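You operate a simulated robot arm through the tools that you are given. There is no shell and no other tool. Be economical: measure what you need, move in short steps, check, and stop when the job is done.

You are at the controls of a simulated robot arm. One attempt, no reset.

Task
Link OUT 3 to B with the green adapter and the yellow lead.
Fine: adapter in OUT 3, dial at 3, blue tester on, LINK lit; the red lead stays in A and IN, the white one in its holes.

It is judged by the outcome, as a careful person would: the job done as asked, and still so three seconds after it is handed in. It fails if anything else is knocked over, pushed out of place, dropped, spilled or broken.

Robot
A 7-joint arm with a two-finger parallel gripper, fixed in place. Base frame: the origin is at the foot of the arm, x ahead of it, y to its left, z up; the work surface is at about z = 820. Lengths are in mm, angles in degrees, forces in N, time in s.
With the tool pointing down near the work surface it reaches from about 340 to 780 mm from the base axis. Its first joint turns from -166.0 to 166.0 degrees. Payload 3.91 kg.
Tool frame: the origin (TCP) lies between the finger pads and is the grasp point; the fingertips stand 30 mm ahead of it; z points along the fingers, y is the line along which they close. Largest opening 110 mm; finger width 20, thickness 10; the body of the gripper, 48 by 112 mm, starts 55 mm behind the TCP.
Orientation is that of the tool frame in the base frame, as [roll, pitch, yaw] about the fixed x, y, z axes, in that order (R = Rz(yaw) Ry(pitch) Rx(roll)). With the fingers straight down and closing along the base's y, the tool's x points along the base's -x, its y along +y and its z along -z.

Tools
- The arm moves only by the tool nudge_tool. Its argument "moves" is a list of rows, each a list of 7 numbers: the opening, from 0 (shut) to 1 (fully open), then the shift along the tool's x, y, z in units of 40 mm (1.0 is 40 mm), then the turn, a rotation vector about the tool's x, y, z in units of 4 degrees (1.0 is 4 degrees). In form: [[fingers, dx, dy, dz, wx, wy, wz], ...]. A call has 1 to 12 rows; each row shifts and turns the commanded pose from where the row before left it, along the tool's axes as they then stand. A call with a number of a shift or a turn outside -1 to 1 is refused whole. Each row takes 0.2 s and may step no farther than 50 mm and 8.6 degrees from the row before; otherwise, or with a gripper value out of range, the whole call is refused. A pose out of reach is approached as far as the arm can. The call stops where the force on the tool passes 40 N (or 10 N more than at its start, if that is more) or the arm is blocked; 0.2 s more then pass. The fingers move at their own pace (about 153 mm/s each) and stop on an object; they squeeze with about 33 N. The grip force told is the motor's: it shows also when the fingers shut on nothing. Time passes only in rows, and 0.2 s behind the last, so rows that do not move let the fingers close. It gives the time, the measured TCP pose, the force on the tool (base axes), the opening and the grip force at its end, in the units of the frame above (readings bear some noise), with the torque about the TCP (base axes, N m) and any sound that the robot's microphone picked up, and new pictures: "show" is both (left out), scene, wrist or none.
- Cameras (640 x 400 px; columns grow to the right, rows downward): "scene" is fixed at [209, 503.4, 1431]; the picture's right is [-0.27, -0.96, 0.00], its down [-0.92, 0.26, -0.28] and it looks along [0.27, -0.08, -0.96] (base axes); focal length 245 px, centre (320, 200). "wrist" rides on the gripper at [77, 7, -114] in the tool frame; the picture's right is [-0.09, 1.00, 0.00], its down [-0.80, -0.07, -0.59] and it looks along [-0.59, -0.05, 0.80] (tool axes); focal length 270 px, centre (320, 200). There is no depth. A picture from a camera that has moved, and an enlarged one, comes with that camera's place and axes in the base frame and with its lens. The place of the scene camera against the robot may be out by one fixed shift of up to 25 mm in any direction.
- raise_lower(by): slides the trunk up (or, below 0, down) by that many mm; the arm rides with it, the base frame stays. It gives what a move gives, with no picture.
- enlarge(camera, box): a new picture of the part [left, top, right, bottom] of that camera's present view, enlarged. The clock stands still meanwhile.
- finish_job(): hands the job in; it is judged then, once.

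Work in short steps. Places have to be worked out from the pictures, the camera data and where the tool is seen: move nearer, look again, correct. Check each grasp and each placing, and mend what went wrong. You have 120 turns and 200 pictures in all, those below and enlarged ones among them. Open the gripper and draw the arm clear of the work before you hand the job in, unless the task says otherwise; then end with one line.

The tools are called after ">>>" as a command line: name --pt "numbers of a row" for each row, then --argument value for the rest, lists and objects as JSON in quotes. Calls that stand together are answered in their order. nudge_tool: Moves the arm, as the interface text tells. Its arguments: {"type":"object","properties":{"moves":{"type":"array"},"show":{"type":"string","enum":["both","scene","wrist","none"]}},"required":["moves"]} The other tools are called the same way: raise_lower (by) slides the trunk up or down; enlarge (camera, box) takes an enlarged picture of a part of a camera's view; finish_job () hands the job in.

At the start:

```text
clock: 0.0
eef_pos: [358.7, 336.7, 1141.1]
orientation: [-179.9, 0.0, -180.0]
ft_force: [0.4, 0.3, 0.4]
moment: [-0.03, 0.07, 0.0]
width: 109.6
finger_force: 0.2
trunk travel left (down, up): [-575.0, 35.0]
```

scene: 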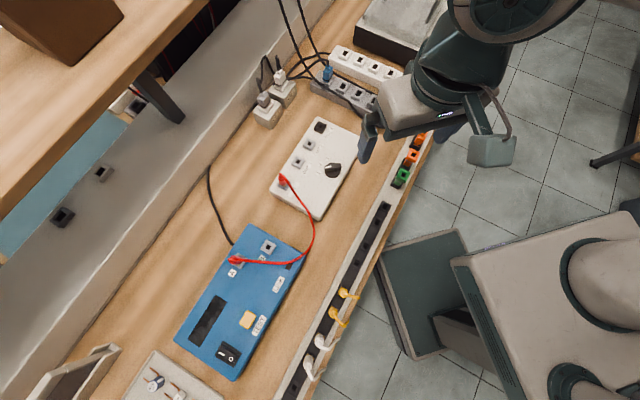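
wrist: 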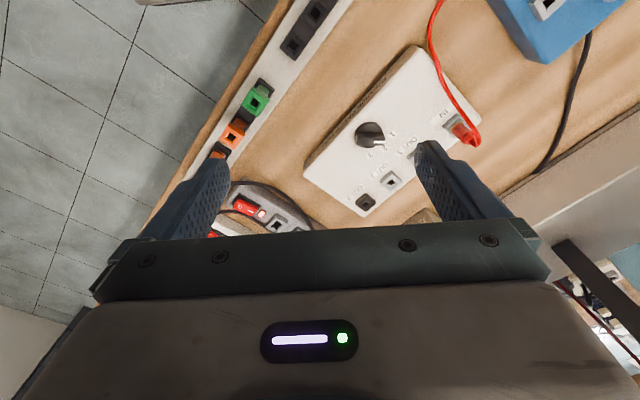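

I start by looking closely at the scene to identify the ports, dial, adapter and leads.

>>> enlarge --camera "scene" --box '[250, 100, 450, 225]'

>>> enlarge --camera "scene" --box '[160, 215, 360, 400]'

>>> enlarge --camera "wrist" --box '[200, 0, 500, 230]'

```text
3.20 times, centred on (350, 162) of scene
camera zoom: at [209.0, 503.4, 1431.0], right [-0.27, -0.96, 0.0], down [-0.92, 0.26, -0.28], along [0.27, -0.08, -0.96], focal length 783 px, centre (224, 320)
```

zoom: 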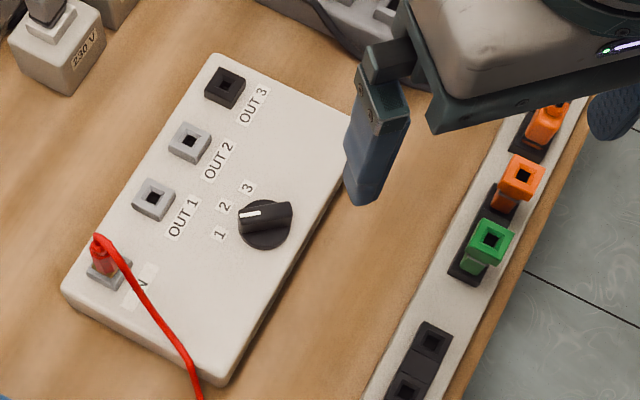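

```text
2.16 times, centred on (260, 308) of scene
camera zoom: at [209.0, 503.4, 1431.0], right [-0.27, -0.96, 0.0], down [-0.92, 0.26, -0.28], along [0.27, -0.08, -0.96], focal length 529 px, centre (450, -32)
```

zoom: 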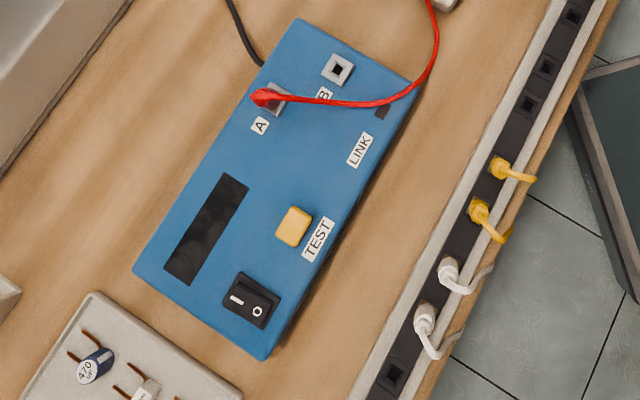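

```text
1.74 times, centred on (350, 115) of wrist
camera zoom: at [281.0, 342.9, 1256.4], right [0.09, 1.0, 0.0], down [0.8, -0.07, 0.59], along [0.59, -0.05, -0.8], focal length 470 px, centre (268, 348)
```

zoom: 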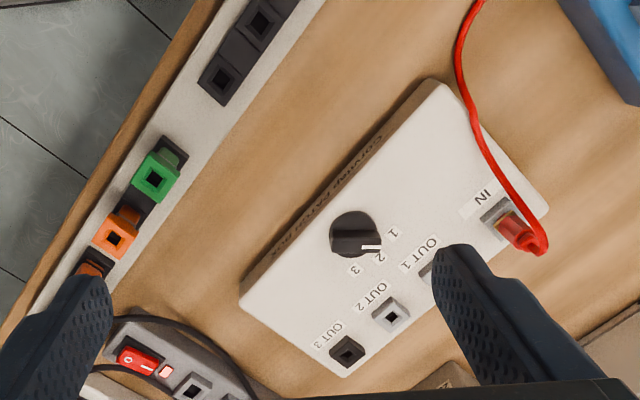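

The layout is rotated by about 45°. OUT 3 is near (575,400), the green adapter near (388,240) and B near (293,601). I turn the tool 45° to align with the rail and descend a little for a better look.

>>> nudge_tool --pt "1 0 -0.5 0 0 0 -0.9375" --pt "1 0 0 0 0 0 -0.9375" --pt "1 0 0 0 0 0 -0.9375" --pt "1 0 0 0 0 0 -0.9375" --pt "1 0 0 0 0 0 -0.9375" --pt "1 0 0 0 0 0 -0.9375" --pt "1 0 0 0 0 0 -0.9375" --pt "1 0 0 0 0 0 -0.9375" --pt "1 0 0 0 0 0 -0.9375" --pt "1 0 0 0 0 0 -0.9375" --pt "1 0 0 0 0 0 -0.9375" --pt "1 0 0 0 0 0 -0.9375"

```text
clock: 2.6
eef_pos: [358.3, 314.7, 1142.0]
orientation: [-179.9, 0.1, -134.9]
ft_force: [0.2, 0.0, -0.3]
moment: [0.01, -0.03, 0.0]
width: 110.1
finger_force: 0.1
trunk travel left (down, up): [-575.0, 35.0]
camera wrist: at [298.9, 266.0, 1256.6], right [-0.64, 0.77, 0.0], down [0.62, 0.52, 0.59], along [0.46, 0.38, -0.8], focal length 270 px, centre (320, 200)
```

scene: 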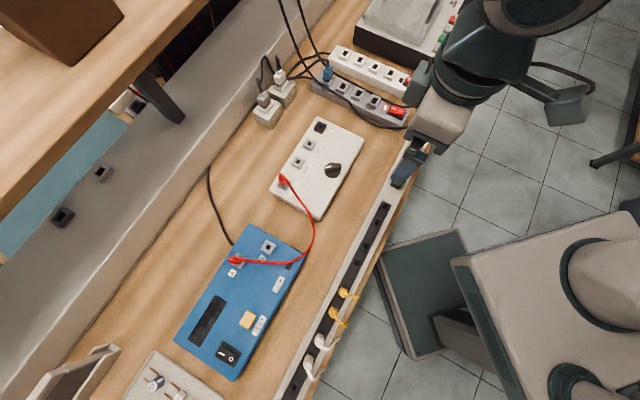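
wrist: 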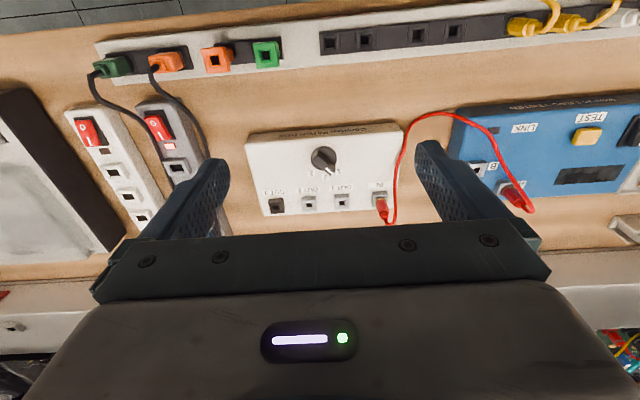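

Now I have a square-on view. I enlarge the interesting parts.

>>> enlarge --camera "wrist" --box '[80, 20, 340, 120]'

>>> enlarge --camera "wrist" --box '[230, 100, 430, 230]'

>>> enlarge --camera "wrist" --box '[430, 0, 640, 220]'

```text
2.46 times, centred on (210, 70) of wrist
camera zoom: at [298.9, 266.0, 1256.6], right [-0.64, 0.77, 0.0], down [0.62, 0.52, 0.59], along [0.46, 0.38, -0.8], focal length 665 px, centre (591, 520)
```

zoom: 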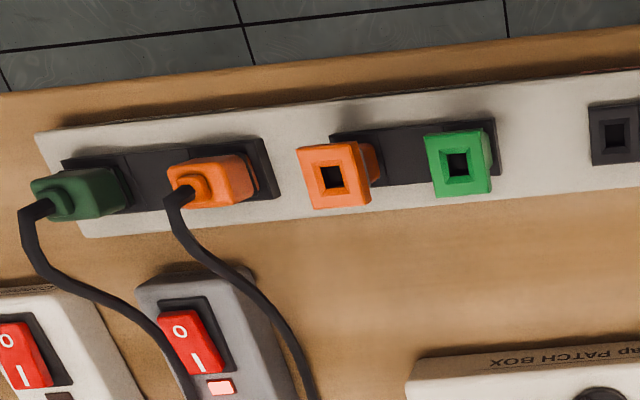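

```text
3.08 times, centred on (330, 165) of wrist
camera zoom: at [298.9, 266.0, 1256.6], right [-0.64, 0.77, 0.0], down [0.62, 0.52, 0.59], along [0.46, 0.38, -0.8], focal length 832 px, centre (289, 308)
```

zoom: 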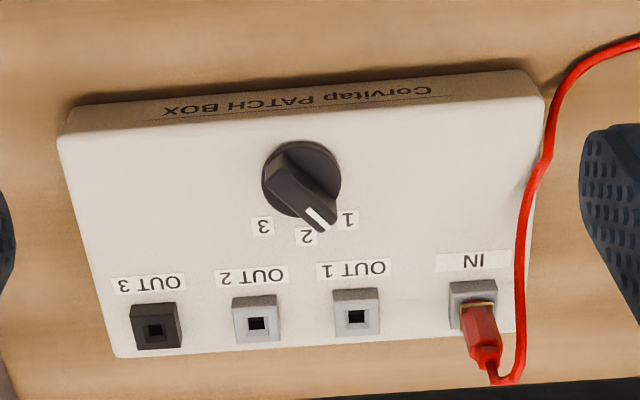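

```text
1.82 times, centred on (535, 110) of wrist
camera zoom: at [298.9, 266.0, 1256.6], right [-0.64, 0.77, 0.0], down [0.62, 0.52, 0.59], along [0.46, 0.38, -0.8], focal length 491 px, centre (-71, 364)
```

zoom: 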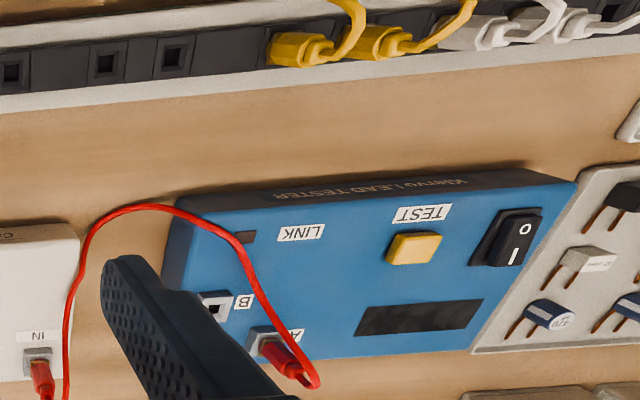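

The dial seems to point at 1 and the free green adapter is near (380,249). I move above it, partly close the fingers, and descend for a closer look.

>>> nudge_tool --pt "0.46 0.4 -0.8 0.4 0 0 0" --pt "0.46 0.37 -0.75 0.6 0 0 0" --pt "0.46 0 0 1 0 0 0" --pt "0.46 0 0 1 0 0 0" --pt "0.46 0 0 0.3 0 0 0"

```text
clock: 3.8
eef_pos: [380.3, 248.1, 1009.5]
orientation: [180.0, 0.1, -135.1]
ft_force: [1.3, 0.1, 0.2]
moment: [0.03, -0.02, 0.01]
width: 50.6
finger_force: 0.1
trunk travel left (down, up): [-575.0, 35.0]
camera wrist: at [321.8, 199.0, 1125.2], right [-0.64, 0.77, 0.0], down [0.62, 0.52, 0.59], along [0.46, 0.38, -0.8], focal length 270 px, centre (320, 200)
```

scene: 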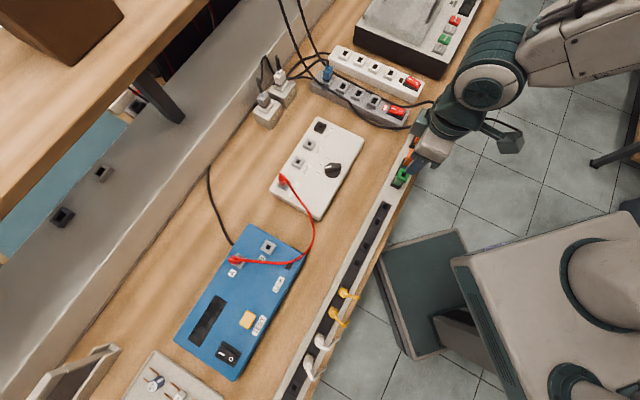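
wrist: 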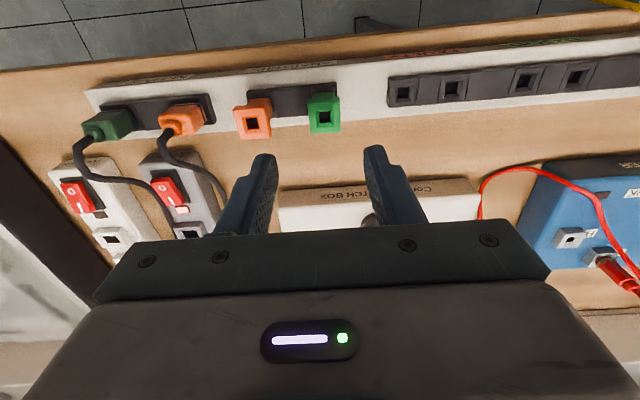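

By triangulation the adapter's top is at about (378.5, 249.6, 910), almost straight below the TCP. I enlarge to judge its height.

>>> enlarge --camera "wrist" --box '[220, 60, 420, 185]'

```text
3.20 times, centred on (320, 122) of wrist
camera zoom: at [321.8, 199.0, 1125.2], right [-0.64, 0.77, 0.0], down [0.62, 0.52, 0.59], along [0.46, 0.38, -0.8], focal length 865 px, centre (320, 448)
```

zoom: 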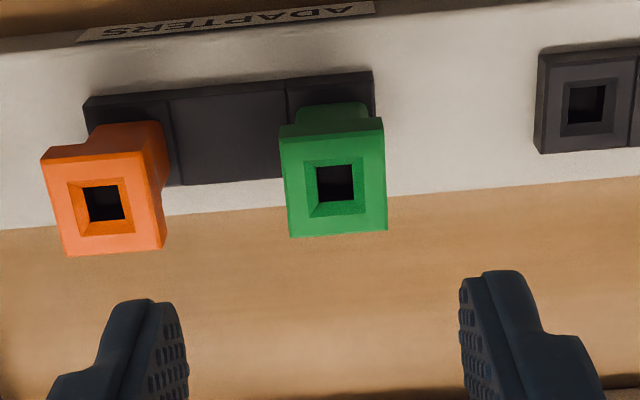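

The adapter has a wide head about 27 mm across over a narrower neck, and socket tops sit at z≈864. I descend to z≈901 and close.

>>> nudge_tool --pt "0.46 0 0.05 0.9 0 0 0" --pt "0.46 0 0 0.9 0 0 0" --pt "0.46 0 0 0.9 0 0 0" --pt "0.46 0 0 0 0 0 0"

```text
clock: 4.8
eef_pos: [376.6, 252.5, 898.1]
orientation: [180.0, 0.0, -135.1]
ft_force: [-0.4, 0.1, 0.1]
moment: [0.0, -0.02, 0.02]
width: 50.5
finger_force: 0.0
trunk travel left (down, up): [-575.0, 35.0]
camera wrist: at [318.3, 202.2, 1014.3], right [-0.64, 0.77, 0.0], down [0.62, 0.52, 0.59], along [0.46, 0.38, -0.8], focal length 270 px, centre (320, 200)
```

scene: 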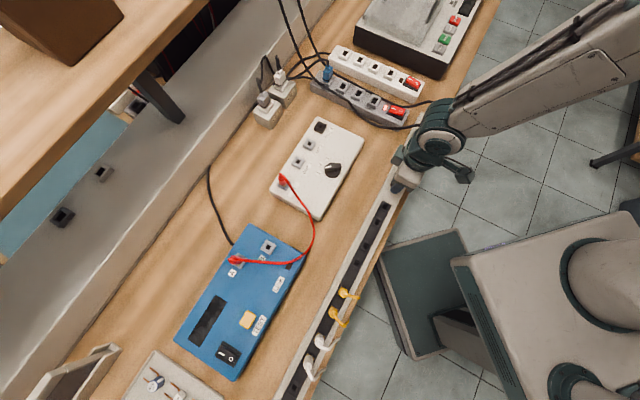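
wrist: 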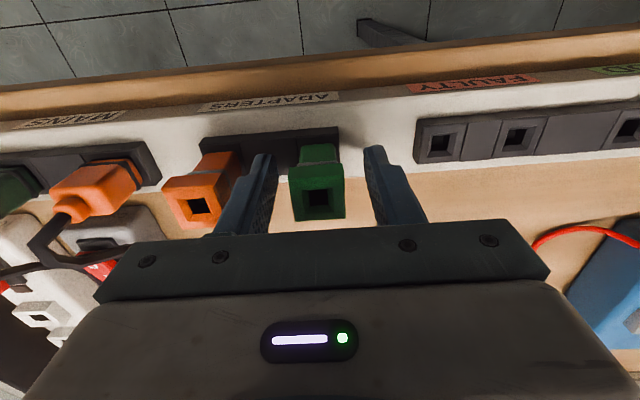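

The adapter lies centred between the fingers, clear of the orange one. I close the gripper.

>>> nudge_tool --pt "0.0 0 0 0 0 0 0" --pt "0.0 0 0 0 0 0 0" --pt "0.0 0 0 0 0 0 0" --show "wrist"

>>> enlarge --camera "wrist" --box '[220, 80, 420, 240]'

```text
clock: 5.6
eef_pos: [377.9, 250.8, 900.2]
orientation: [-179.9, 0.0, -135.0]
ft_force: [1.8, -0.1, -0.2]
moment: [-0.06, -0.07, 0.01]
width: 24.8
finger_force: 33.2
trunk travel left (down, up): [-575.0, 35.0]
camera wrist: at [318.5, 202.1, 1014.6], right [-0.64, 0.77, 0.0], down [0.62, 0.52, 0.59], along [0.46, 0.38, -0.8], focal length 270 px, centre (320, 200)
```

wrist: 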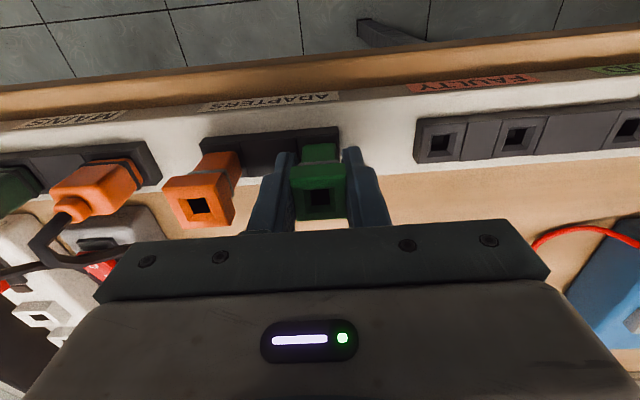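

```text
2.50 times, centred on (320, 160) of wrist
camera zoom: at [318.5, 202.1, 1014.6], right [-0.64, 0.77, 0.0], down [0.62, 0.52, 0.59], along [0.46, 0.38, -0.8], focal length 676 px, centre (320, 300)
```

zoom: 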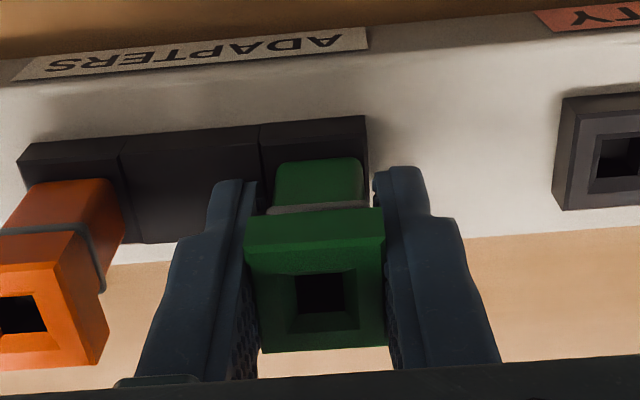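

Gripped at 24.8 mm. I lift straight up in small steps, watching the force.

>>> nudge_tool --pt "0.0 0 0 -0.25 0 0 0" --pt "0.0 0 0 -0.25 0 0 0" --pt "0.0 0 0 -0.5 0 0 0" --pt "0.0 0 0 -0.75 0 0 0" --show "wrist"

```text
clock: 6.6
eef_pos: [378.6, 250.4, 971.2]
orientation: [179.9, 0.0, -135.0]
ft_force: [-0.4, -0.2, -1.1]
moment: [0.01, -0.04, 0.0]
width: 24.8
finger_force: 32.9
trunk travel left (down, up): [-575.0, 35.0]
camera wrist: at [319.2, 201.1, 1085.5], right [-0.64, 0.77, 0.0], down [0.62, 0.52, 0.59], along [0.46, 0.38, -0.8], focal length 270 px, centre (320, 200)
```

wrist: 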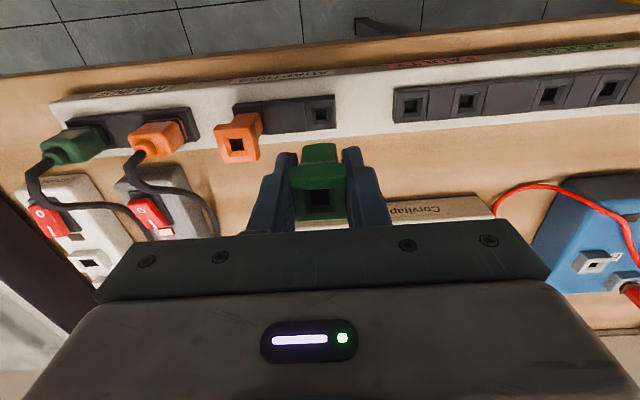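

The adapter is out, and the now-visible hole calibrates the view: hanging 107 mm above seat height, the target hole should appear at about (320,114). I travel above OUT 3, estimated at (587,402,859).

>>> nudge_tool --pt "0.0 0 -0.3 -0.5 0 0 0" --pt "0.0 -0.9 -0.3 0 0 0 0" --pt "0.0 -0.9 -0.2 0 0 0 0" --pt "0.0 -0.9 -0.2 0 0 0 0" --pt "0.0 -0.9 0 0 0 0 0" --pt "0.0 -0.9 0 0 0 0 0" --pt "0.0 -0.9 0 0 0 0 0" --pt "0.0 -0.9 0 0 0 0 0" --pt "0.0 0 0 0.2 0 0 0"

```text
clock: 8.6
eef_pos: [585.7, 403.6, 984.2]
orientation: [179.9, 0.0, -135.0]
ft_force: [0.4, -0.2, -0.4]
moment: [0.0, -0.02, 0.02]
width: 25.0
finger_force: 33.1
trunk travel left (down, up): [-575.0, 35.0]
camera wrist: at [526.6, 354.7, 1099.0], right [-0.64, 0.77, 0.0], down [0.62, 0.52, 0.59], along [0.46, 0.38, -0.8], focal length 270 px, centre (320, 200)
```

scene: 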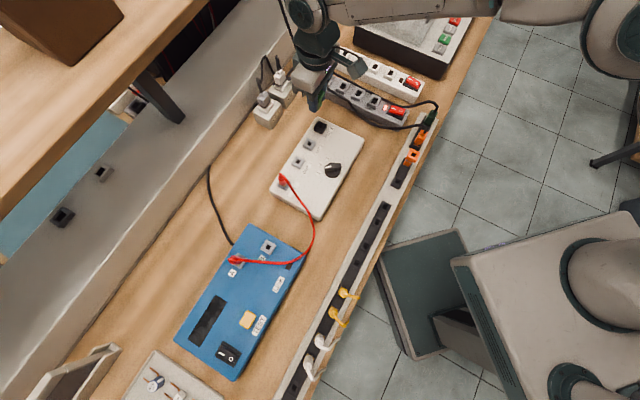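
wrist: 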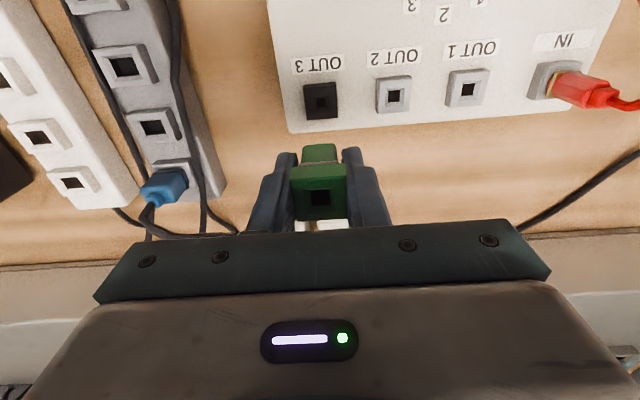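

OUT 3 sits slightly nearer the robot than the TCP, at about (577,397) with its top near z≈870. I shift and descend part way, then re-measure.

>>> nudge_tool --pt "0.0 0.25 0.03 0.4 0 0 0" --pt "0.0 0 0 0.4 0 0 0" --pt "0.0 0 0 0 0 0 0" --show "wrist"

>>> enlarge --camera "wrist" --box '[240, 60, 400, 240]'

```text
clock: 9.4
eef_pos: [576.3, 394.8, 952.3]
orientation: [179.9, -0.1, -135.0]
ft_force: [0.1, -0.5, -0.8]
moment: [0.0, 0.01, 0.0]
width: 24.9
finger_force: 32.8
trunk travel left (down, up): [-575.0, 35.0]
camera wrist: at [516.9, 345.7, 1066.9], right [-0.64, 0.77, 0.0], down [0.62, 0.52, 0.59], along [0.46, 0.38, -0.8], focal length 270 px, centre (320, 200)
```

wrist: 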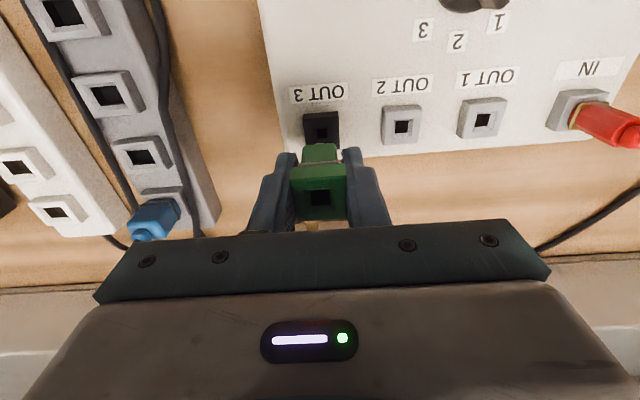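

```text
2.22 times, centred on (320, 150) of wrist
camera zoom: at [516.9, 345.7, 1066.9], right [-0.64, 0.77, 0.0], down [0.62, 0.52, 0.59], along [0.46, 0.38, -0.8], focal length 601 px, centre (320, 311)
```

zoom: 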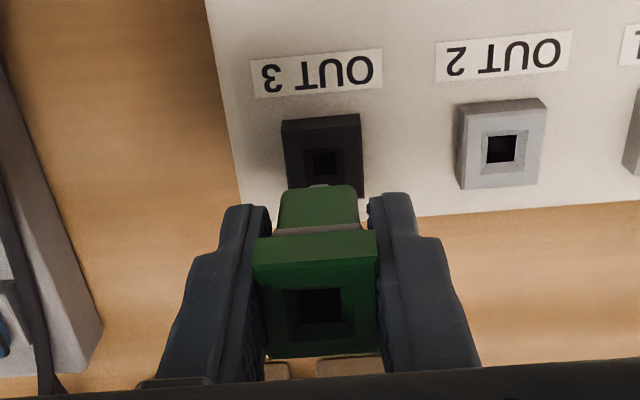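

Two views put OUT 3's top at about (576,396,880). I make a small correction and descend another 15 mm, then look again.

>>> nudge_tool --pt "0.0 -0.04 0.03 0.2 0 0 0" --pt "0.0 0 0 0.15 0 0 0" --pt "0.0 0 0 0 0 0 0" --show "none"

>>> enlarge --camera "wrist" --box '[240, 80, 400, 220]'

>>> enlarge --camera "scene" --box '[270, 70, 390, 160]'

```text
clock: 10.2
eef_pos: [577.0, 397.4, 936.5]
orientation: [-180.0, 0.0, -135.1]
ft_force: [0.1, 0.3, -1.2]
moment: [0.03, 0.02, -0.02]
width: 25.0
finger_force: 33.0
trunk travel left (down, up): [-575.0, 35.0]
```

```text
2.86 times, centred on (320, 150) of wrist
camera zoom: at [518.0, 348.2, 1052.0], right [-0.64, 0.77, 0.0], down [0.62, 0.52, 0.59], along [0.46, 0.38, -0.8], focal length 772 px, centre (320, 343)
```

zoom: 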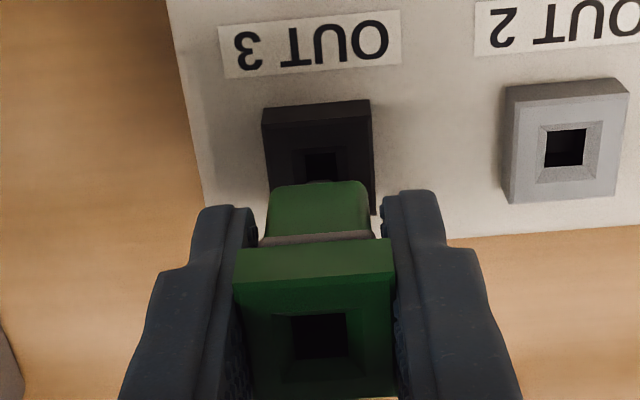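

```text
4.44 times, centred on (330, 115) of scene
camera zoom: at [209.0, 503.4, 1431.0], right [-0.27, -0.96, 0.0], down [-0.92, 0.26, -0.28], along [0.27, -0.08, -0.96], focal length 1087 px, centre (276, 578)
```

zoom: 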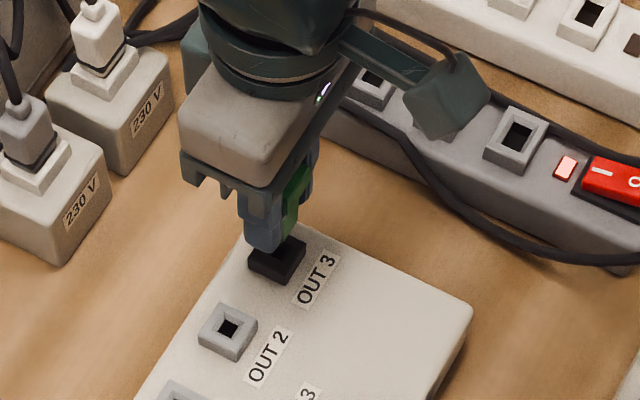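

The lateral alignment looks right, with the hole about 0.7 mm nearer the camera than the plug axis. I nudge by that and lower toward the seat (TCP z≈916).

>>> nudge_tool --pt "0.0 0.02 0 0.1 0 0 0" --pt "0.0 0 0 0.1 0 0 0" --pt "0.0 0 0 0.1 0 0 0" --show "wrist"

>>> enlarge --camera "scene" --box '[290, 90, 370, 150]'

```text
clock: 11.0
eef_pos: [577.0, 397.3, 924.2]
orientation: [180.0, 0.0, -135.1]
ft_force: [-0.1, 0.1, -1.0]
moment: [-0.02, -0.02, -0.01]
width: 24.8
finger_force: 32.9
trunk travel left (down, up): [-575.0, 35.0]
camera wrist: at [516.9, 348.1, 1039.3], right [-0.64, 0.77, 0.0], down [0.62, 0.52, 0.59], along [0.46, 0.38, -0.8], focal length 270 px, centre (320, 200)
```

wrist: 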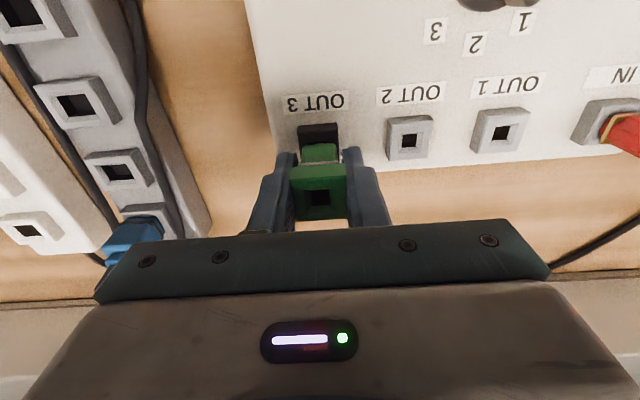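

```text
6.67 times, centred on (330, 120) of scene
camera zoom: at [209.0, 503.4, 1431.0], right [-0.27, -0.96, 0.0], down [-0.92, 0.26, -0.28], along [0.27, -0.08, -0.96], focal length 1631 px, centre (253, 733)
```

zoom: 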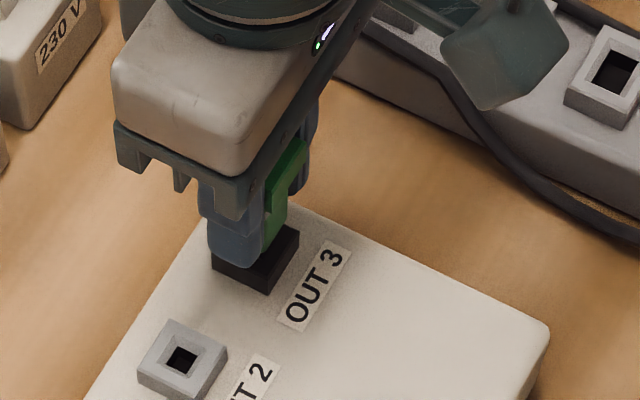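

Aligned so far with no force. I continue down in small steps.

>>> nudge_tool --pt "0.0 0 0 0.1 0 0 0" --pt "0.0 0 0 0.1 0 0 0" --pt "0.0 0 0 0.05 0 0 0" --show "wrist"

>>> enlarge --camera "wrist" --box '[240, 80, 400, 220]'

```text
clock: 11.8
eef_pos: [577.2, 397.8, 914.9]
orientation: [180.0, 0.0, -135.0]
ft_force: [3.6, 5.1, 3.9]
moment: [0.23, -0.17, -0.02]
width: 25.0
finger_force: 33.2
trunk travel left (down, up): [-575.0, 35.0]
camera wrist: at [517.6, 348.4, 1030.0], right [-0.64, 0.77, 0.0], down [0.62, 0.52, 0.6], along [0.46, 0.38, -0.8], focal length 270 px, centre (320, 200)
```

wrist: 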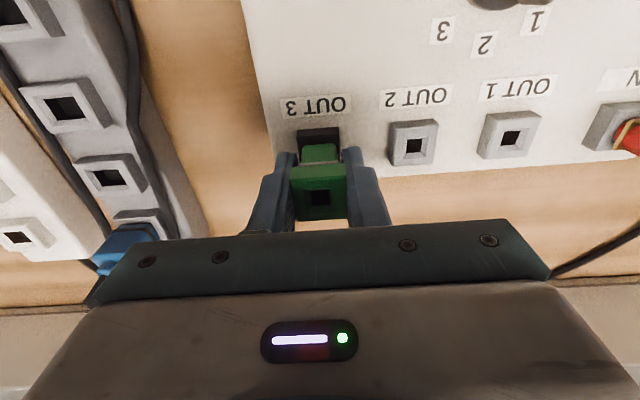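

```text
2.86 times, centred on (320, 150) of wrist
camera zoom: at [517.6, 348.4, 1030.0], right [-0.64, 0.77, 0.0], down [0.62, 0.52, 0.6], along [0.46, 0.38, -0.8], focal length 772 px, centre (320, 343)
```

zoom: 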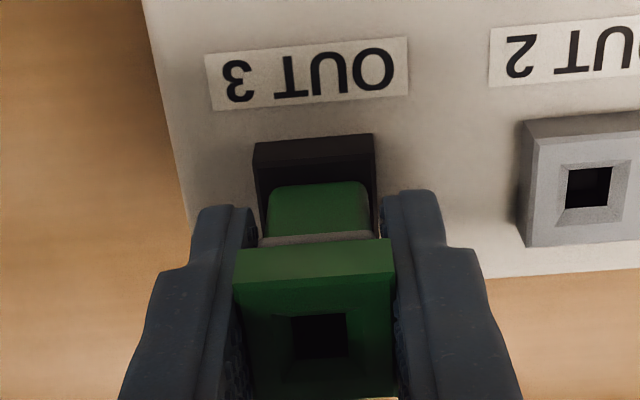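

The view nearly matches the seated view in the rail, with a light sideways force of about +6 N away from the robot. I relieve by 1 mm in that direction and press a little further to feel the bottom.

>>> nudge_tool --pt "0.0 -0.025 0 0.03 0 0 0" --pt "0.0 0 0 0.05 0 0 0" --pt "0.0 0 0 0.05 0 0 0" --show "wrist"

>>> enlarge --camera "wrist" --box '[240, 80, 400, 220]'

```text
clock: 12.6
eef_pos: [577.0, 397.8, 914.4]
orientation: [-179.9, 0.4, -135.0]
ft_force: [-0.6, 1.7, 27.4]
moment: [0.12, 0.02, 0.01]
width: 25.1
finger_force: 33.4
trunk travel left (down, up): [-575.0, 35.0]
camera wrist: at [517.0, 347.8, 1028.7], right [-0.64, 0.77, 0.0], down [0.61, 0.51, 0.6], along [0.46, 0.38, -0.8], focal length 270 px, centre (320, 200)
```

wrist: 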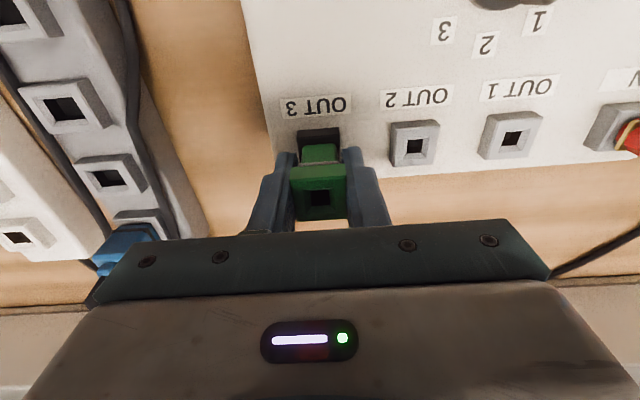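

```text
2.86 times, centred on (320, 150) of wrist
camera zoom: at [517.0, 347.8, 1028.7], right [-0.64, 0.77, 0.0], down [0.61, 0.51, 0.6], along [0.46, 0.38, -0.8], focal length 772 px, centre (320, 343)
```

zoom: 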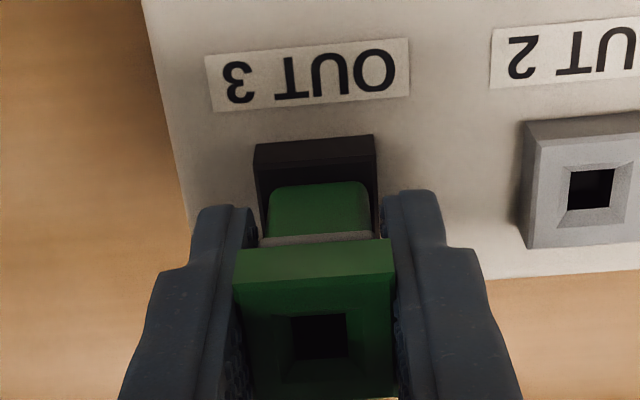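

Firm resistance (27 N), and the view matches the seated geometry in the rail, so it is seated. I relax the press, open, and rise to inspect.

>>> nudge_tool --pt "0.0 0 0 -0.08 0 0 0" --pt "0.46 0 0 0 0 0 0" --pt "0.46 0 0 0 0 0 0" --pt "0.46 0 0 -0.5 0 0 0" --pt "0.46 0 0 -1 0 0 0" --pt "0.46 0 0 -1 0 0 0"

>>> enlarge --camera "wrist" --box '[240, 0, 560, 200]'

```text
clock: 14.0
eef_pos: [578.0, 393.6, 1012.8]
orientation: [-180.0, 0.0, -135.1]
ft_force: [-0.7, -0.7, 0.4]
moment: [0.02, -0.03, 0.03]
width: 50.8
finger_force: 0.1
trunk travel left (down, up): [-575.0, 35.0]
camera wrist: at [519.5, 344.7, 1127.1], right [-0.64, 0.77, 0.0], down [0.62, 0.52, 0.59], along [0.46, 0.38, -0.8], focal length 270 px, centre (320, 200)
```

scene: 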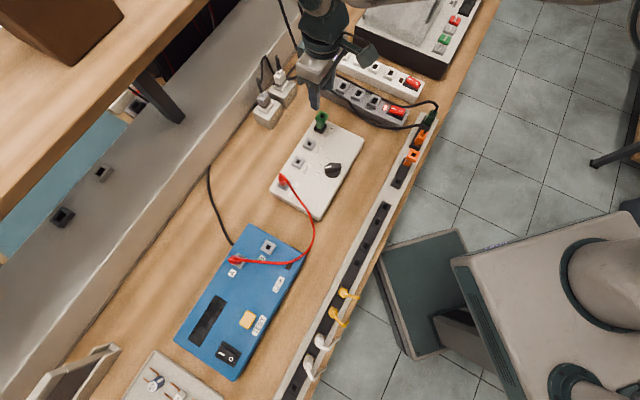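
wrist: 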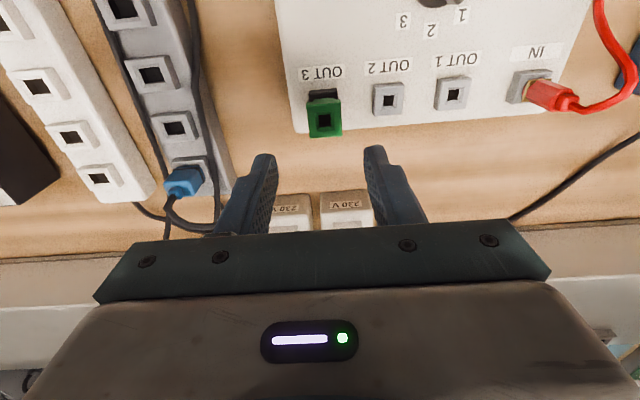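

```text
2.00 times, centred on (400, 100) of wrist
camera zoom: at [519.5, 344.7, 1127.1], right [-0.64, 0.77, 0.0], down [0.62, 0.52, 0.59], along [0.46, 0.38, -0.8], focal length 541 px, centre (160, 400)
```

zoom: 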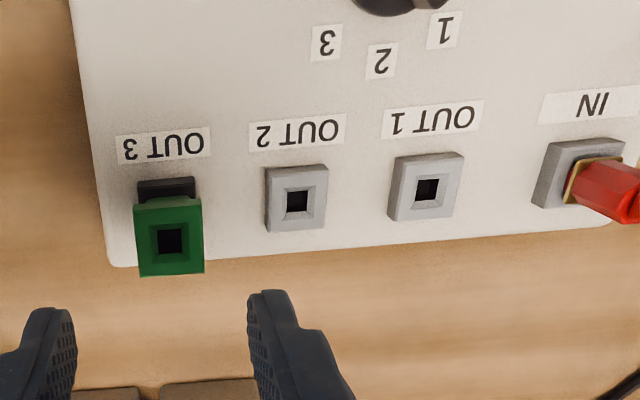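

The adapter is seated upright. Next the dial: I move above it, near (445,398), to see its pointer closely.

>>> nudge_tool --pt "0.46 0.76 0.8 0 0 0 0" --pt "0.46 0.76 0.8 0 0 0 0" --pt "0.46 0.76 0.8 0 0 0 0" --pt "0.46 0 0 0 0 0 0" --show "wrist"

>>> enlarge --camera "wrist" --box '[220, 50, 420, 200]'

```text
clock: 15.0
eef_pos: [444.7, 398.3, 1015.9]
orientation: [180.0, 0.1, -135.1]
ft_force: [-0.7, 0.8, 0.3]
moment: [0.02, 0.0, -0.02]
width: 50.5
finger_force: 0.1
trunk travel left (down, up): [-575.0, 35.0]
camera wrist: at [386.0, 349.3, 1131.0], right [-0.64, 0.77, 0.0], down [0.62, 0.52, 0.59], along [0.46, 0.38, -0.8], focal length 270 px, centre (320, 200)
```

wrist: 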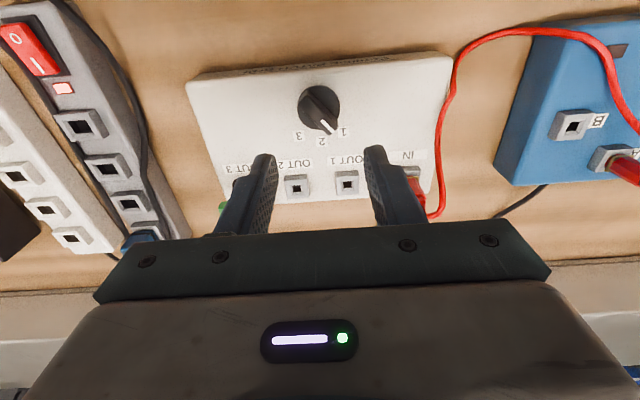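

```text
2.67 times, centred on (320, 125) of wrist
camera zoom: at [386.0, 349.3, 1131.0], right [-0.64, 0.77, 0.0], down [0.62, 0.52, 0.59], along [0.46, 0.38, -0.8], focal length 721 px, centre (320, 400)
```

zoom: 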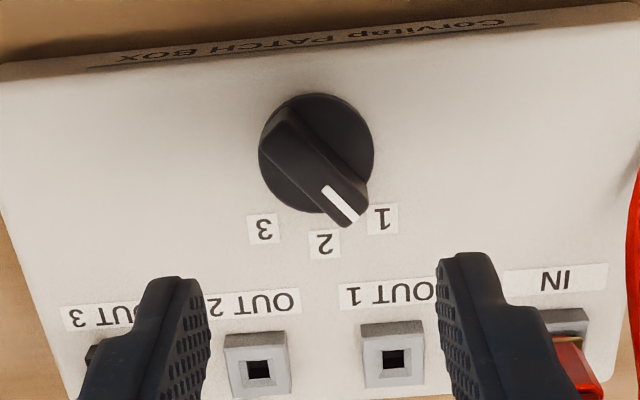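

The bar points at 1 (about +40°) and 3 is at about −40°, so an 80° clockwise turn is needed. The knob's centre is near (449.7,399.8). I align the fingers across the bar and descend part way.

>>> nudge_tool --pt "0.32 -0.09 -0.05 0 0 0 0" --pt "0.32 0 0 0.4 0 0 -1" --pt "0.32 0 0 0.4 0 0 -1" --pt "0.32 0 0 0.4 0 0 -1" --pt "0.32 0 0 0.4 0 0 -1" --pt "0.32 0 0 0.2 0 0 -1" --pt "0.32 0 0 0.1 0 0 -1" --pt "0.32 0 0 0 0 0 -1" --pt "0.32 0 0 0 0 0 -1" --pt "0.32 0 0 0 0 0 -1" --pt "0.32 0 0 0 0 0 -1" --pt "0.32 0 0 0 0 0 0"

>>> enlarge --camera "wrist" --box '[220, 60, 420, 220]'

```text
clock: 17.6
eef_pos: [450.1, 402.3, 938.1]
orientation: [-179.9, 0.0, -94.9]
ft_force: [-0.9, 0.0, 0.5]
moment: [-0.03, 0.0, -0.02]
width: 35.3
finger_force: 0.2
trunk travel left (down, up): [-575.0, 35.0]
camera wrist: at [436.6, 325.9, 1052.5], right [-0.98, 0.17, 0.0], down [0.14, 0.79, 0.59], along [0.1, 0.59, -0.8], focal length 270 px, centre (320, 200)
```

scene: 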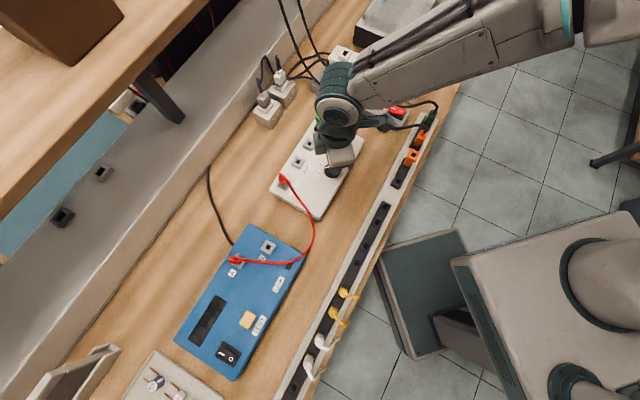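
wrist: 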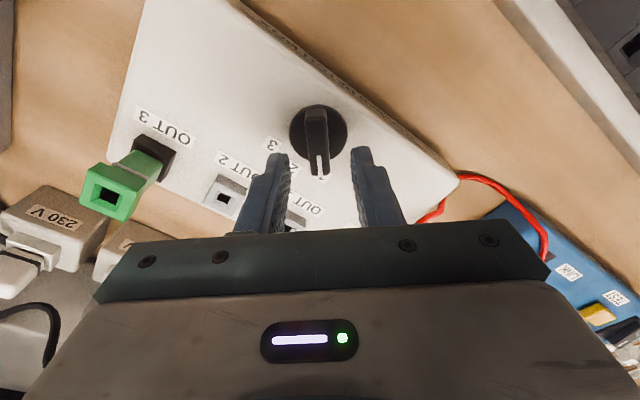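

```text
2.50 times, centred on (320, 140) of wrist
camera zoom: at [436.6, 325.9, 1052.5], right [-0.98, 0.17, 0.0], down [0.14, 0.79, 0.59], along [0.1, 0.59, -0.8], focal length 676 px, centre (320, 350)
```

zoom: 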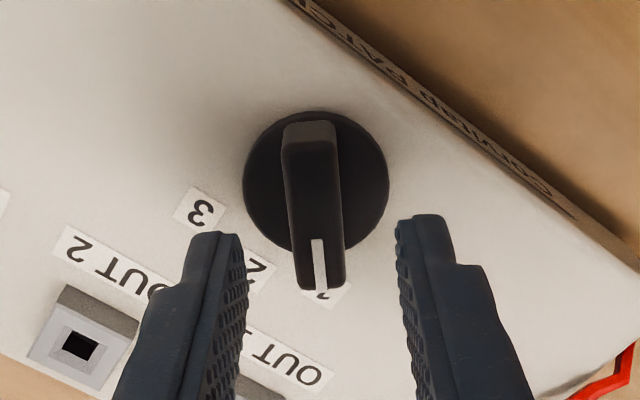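

The bar is aligned with the fingers. The knob's centre is about 4 mm nearer the camera, so I correct and descend so that the fingertips reach z≈884.

>>> nudge_tool --pt "0.32 0.1 -0.01 0.3 0 0 0" --pt "0.32 0 0 0.3 0 0 0" --pt "0.32 0 0 0 0 0 0" --show "wrist"

>>> enlarge --camera "wrist" --box '[240, 80, 400, 220]'

>>> enlarge --camera "scene" --box '[280, 110, 400, 210]'

```text
clock: 18.4
eef_pos: [449.5, 396.8, 912.9]
orientation: [180.0, 0.0, -95.0]
ft_force: [-0.1, 0.3, -0.5]
moment: [-0.04, -0.01, 0.03]
width: 35.4
finger_force: 0.0
trunk travel left (down, up): [-575.0, 35.0]
camera wrist: at [436.3, 321.7, 1028.1], right [-0.98, 0.17, 0.0], down [0.14, 0.79, 0.59], along [0.1, 0.59, -0.8], focal length 270 px, centre (320, 200)
```

wrist: 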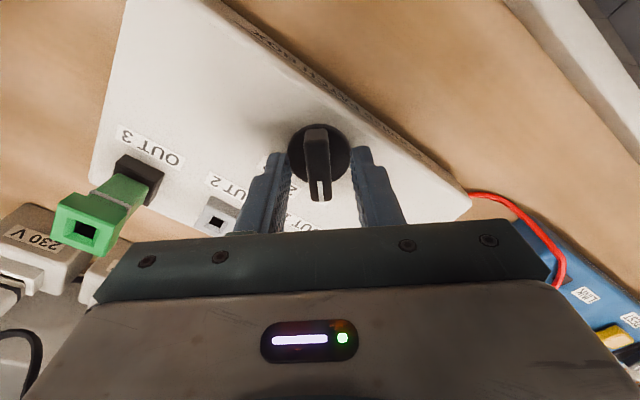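

```text
2.86 times, centred on (320, 150) of wrist
camera zoom: at [436.3, 321.7, 1028.1], right [-0.98, 0.17, 0.0], down [0.14, 0.79, 0.59], along [0.1, 0.59, -0.8], focal length 772 px, centre (320, 343)
```

zoom: 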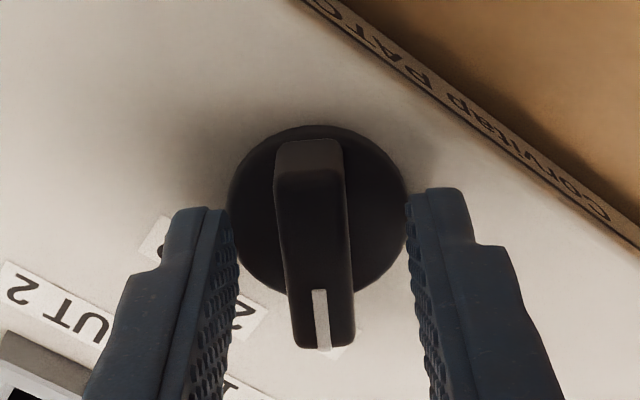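

```text
4.00 times, centred on (340, 160) of scene
camera zoom: at [209.0, 503.4, 1431.0], right [-0.27, -0.96, 0.0], down [-0.92, 0.26, -0.28], along [0.27, -0.08, -0.96], focal length 978 px, centre (240, 360)
```

zoom: 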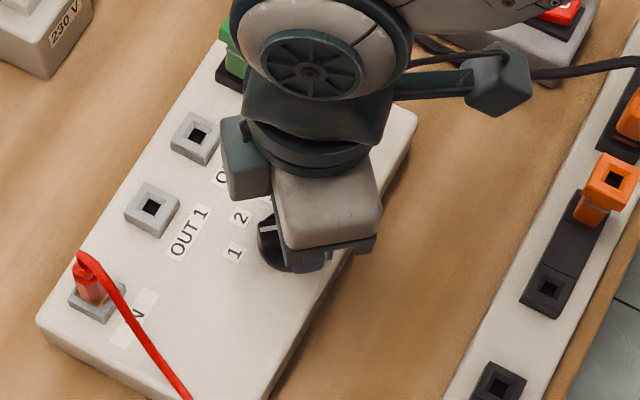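

Centred with no contact. I close on the bar.

>>> nudge_tool --pt "0.0 0 0 0 0 0 0" --pt "0.0 0 0 0 0 0 0" --pt "0.0 0 0 0 0 0 0" --show "none"

>>> enlarge --camera "wrist" --box '[240, 80, 400, 220]'

```text
clock: 19.2
eef_pos: [451.5, 397.9, 912.4]
orientation: [-180.0, 0.0, -94.9]
ft_force: [4.8, 1.5, -2.4]
moment: [0.35, -0.22, -0.04]
width: 13.6
finger_force: 44.6
trunk travel left (down, up): [-575.0, 35.0]
```

```text
2.86 times, centred on (320, 150) of wrist
camera zoom: at [437.2, 321.7, 1028.0], right [-0.98, 0.18, 0.0], down [0.14, 0.79, 0.59], along [0.1, 0.59, -0.8], focal length 772 px, centre (320, 343)
```

zoom: 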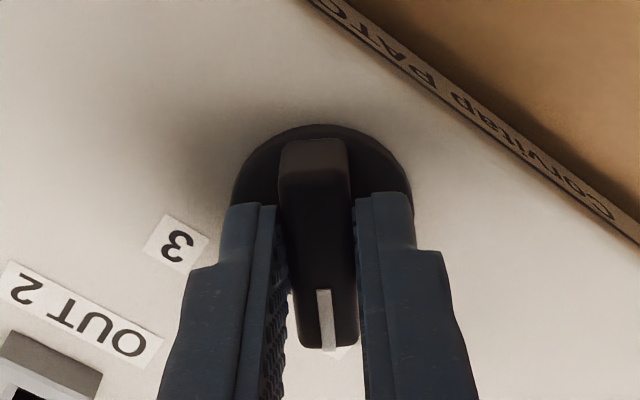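

The bar is gripped at 13.6 mm. I turn the first 40° clockwise.

>>> nudge_tool --pt "0.0 0 0 0 0 0 1" --pt "0.0 0 0 0 0 0 1" --pt "0.0 0 0 0 0 0 1" --pt "0.0 0 0 0 0 0 1" --pt "0.0 0 0 0 0 0 1" --pt "0.0 0 0 0 0 0 1" --pt "0.0 0 0 0 0 0 1" --pt "0.0 0 0 0 0 0 1" --pt "0.0 0 0 0 0 0 1" --pt "0.0 0 0 0 0 0 1" --show "wrist"

```text
clock: 21.4
eef_pos: [448.7, 398.3, 912.4]
orientation: [-180.0, 0.0, -135.1]
ft_force: [-4.1, 1.9, -6.9]
moment: [0.93, -0.78, 0.04]
width: 13.6
finger_force: 45.0
trunk travel left (down, up): [-575.0, 35.0]
camera wrist: at [389.1, 349.4, 1028.1], right [-0.64, 0.77, 0.0], down [0.62, 0.52, 0.59], along [0.45, 0.38, -0.8], focal length 270 px, centre (320, 200)
```

wrist: 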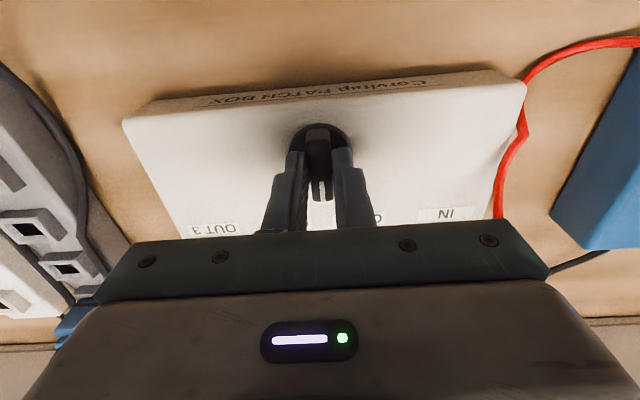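

It turned smoothly to 2. I turn the remaining 40°.

>>> nudge_tool --pt "0.0 0 0 0 0 0 1" --pt "0.0 0 0 0 0 0 1" --pt "0.0 0 0 0 0 0 1" --pt "0.0 0 0 0 0 0 1" --pt "0.0 0 0 0 0 0 1" --pt "0.0 0 0 0 0 0 1" --pt "0.0 0 0 0 0 0 1" --pt "0.0 0 0 0 0 0 1" --pt "0.0 0 0 0 0 0 1" --pt "0.0 0 0 0 0 0 1" --pt "0.0 0 0 0 0 0 0.2" --show "wrist"

```text
clock: 23.8
eef_pos: [446.7, 400.9, 914.2]
orientation: [179.9, 0.0, -175.6]
ft_force: [-15.6, 20.4, 2.8]
moment: [0.37, 1.03, 0.63]
width: 13.9
finger_force: 45.0
trunk travel left (down, up): [-575.0, 35.0]
camera wrist: at [369.7, 402.5, 1028.0], right [0.01, 1.0, 0.0], down [0.8, -0.01, 0.59], along [0.59, -0.01, -0.8], focal length 270 px, centre (320, 200)
```

wrist: 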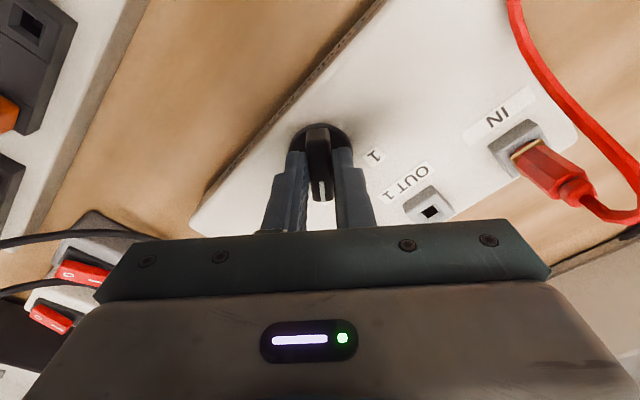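

A side force of about 25 N and some torque suggest the dial is at its end stop. I open and rise to check the pointer and that the box hasn't moved.

>>> nudge_tool --pt "0.32 0 0 0 0 0 0" --pt "0.32 0 0 0 0 0 0" --pt "0.32 0 0 -0.5 0 0 0" --pt "0.32 0 0 -1 0 0 0" --pt "0.32 0 0 -1 0 0 0" --pt "0.32 0.3 0 -1 0 0 0"

>>> enlarge --camera "wrist" --box '[220, 50, 460, 220]'

```text
clock: 25.2
eef_pos: [436.5, 395.0, 1052.1]
orientation: [-179.9, 0.1, -175.7]
ft_force: [0.1, 0.5, 0.2]
moment: [0.02, 0.04, -0.04]
width: 35.2
finger_force: 0.1
trunk travel left (down, up): [-575.0, 35.0]
camera wrist: at [359.8, 396.5, 1166.7], right [0.01, 1.0, 0.0], down [0.8, -0.01, 0.59], along [0.59, -0.01, -0.8], focal length 270 px, centre (320, 200)
```

scene: 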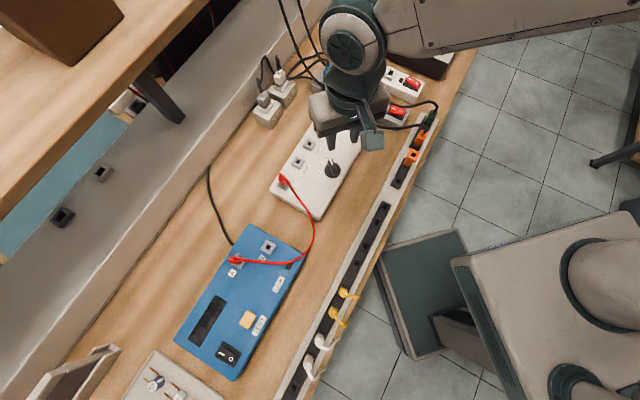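
wrist: 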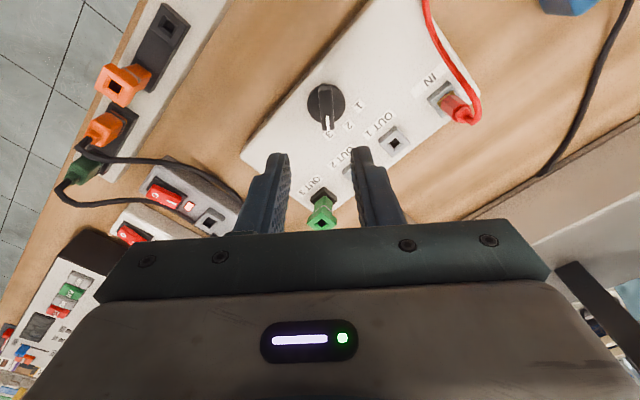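

```text
2.35 times, centred on (340, 135) of wrist
camera zoom: at [359.8, 396.5, 1166.7], right [0.01, 1.0, 0.0], down [0.8, -0.01, 0.59], along [0.59, -0.01, -0.8], focal length 636 px, centre (273, 353)
```

zoom: 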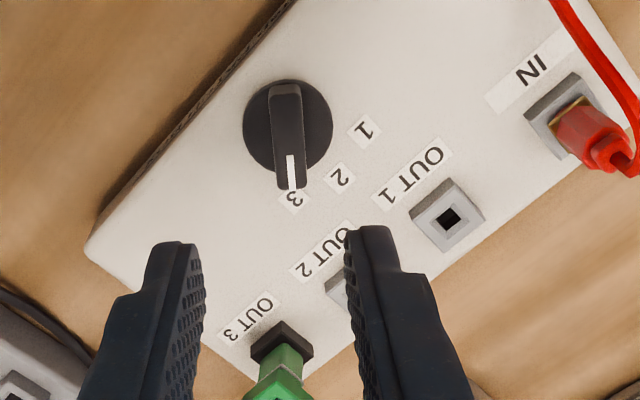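

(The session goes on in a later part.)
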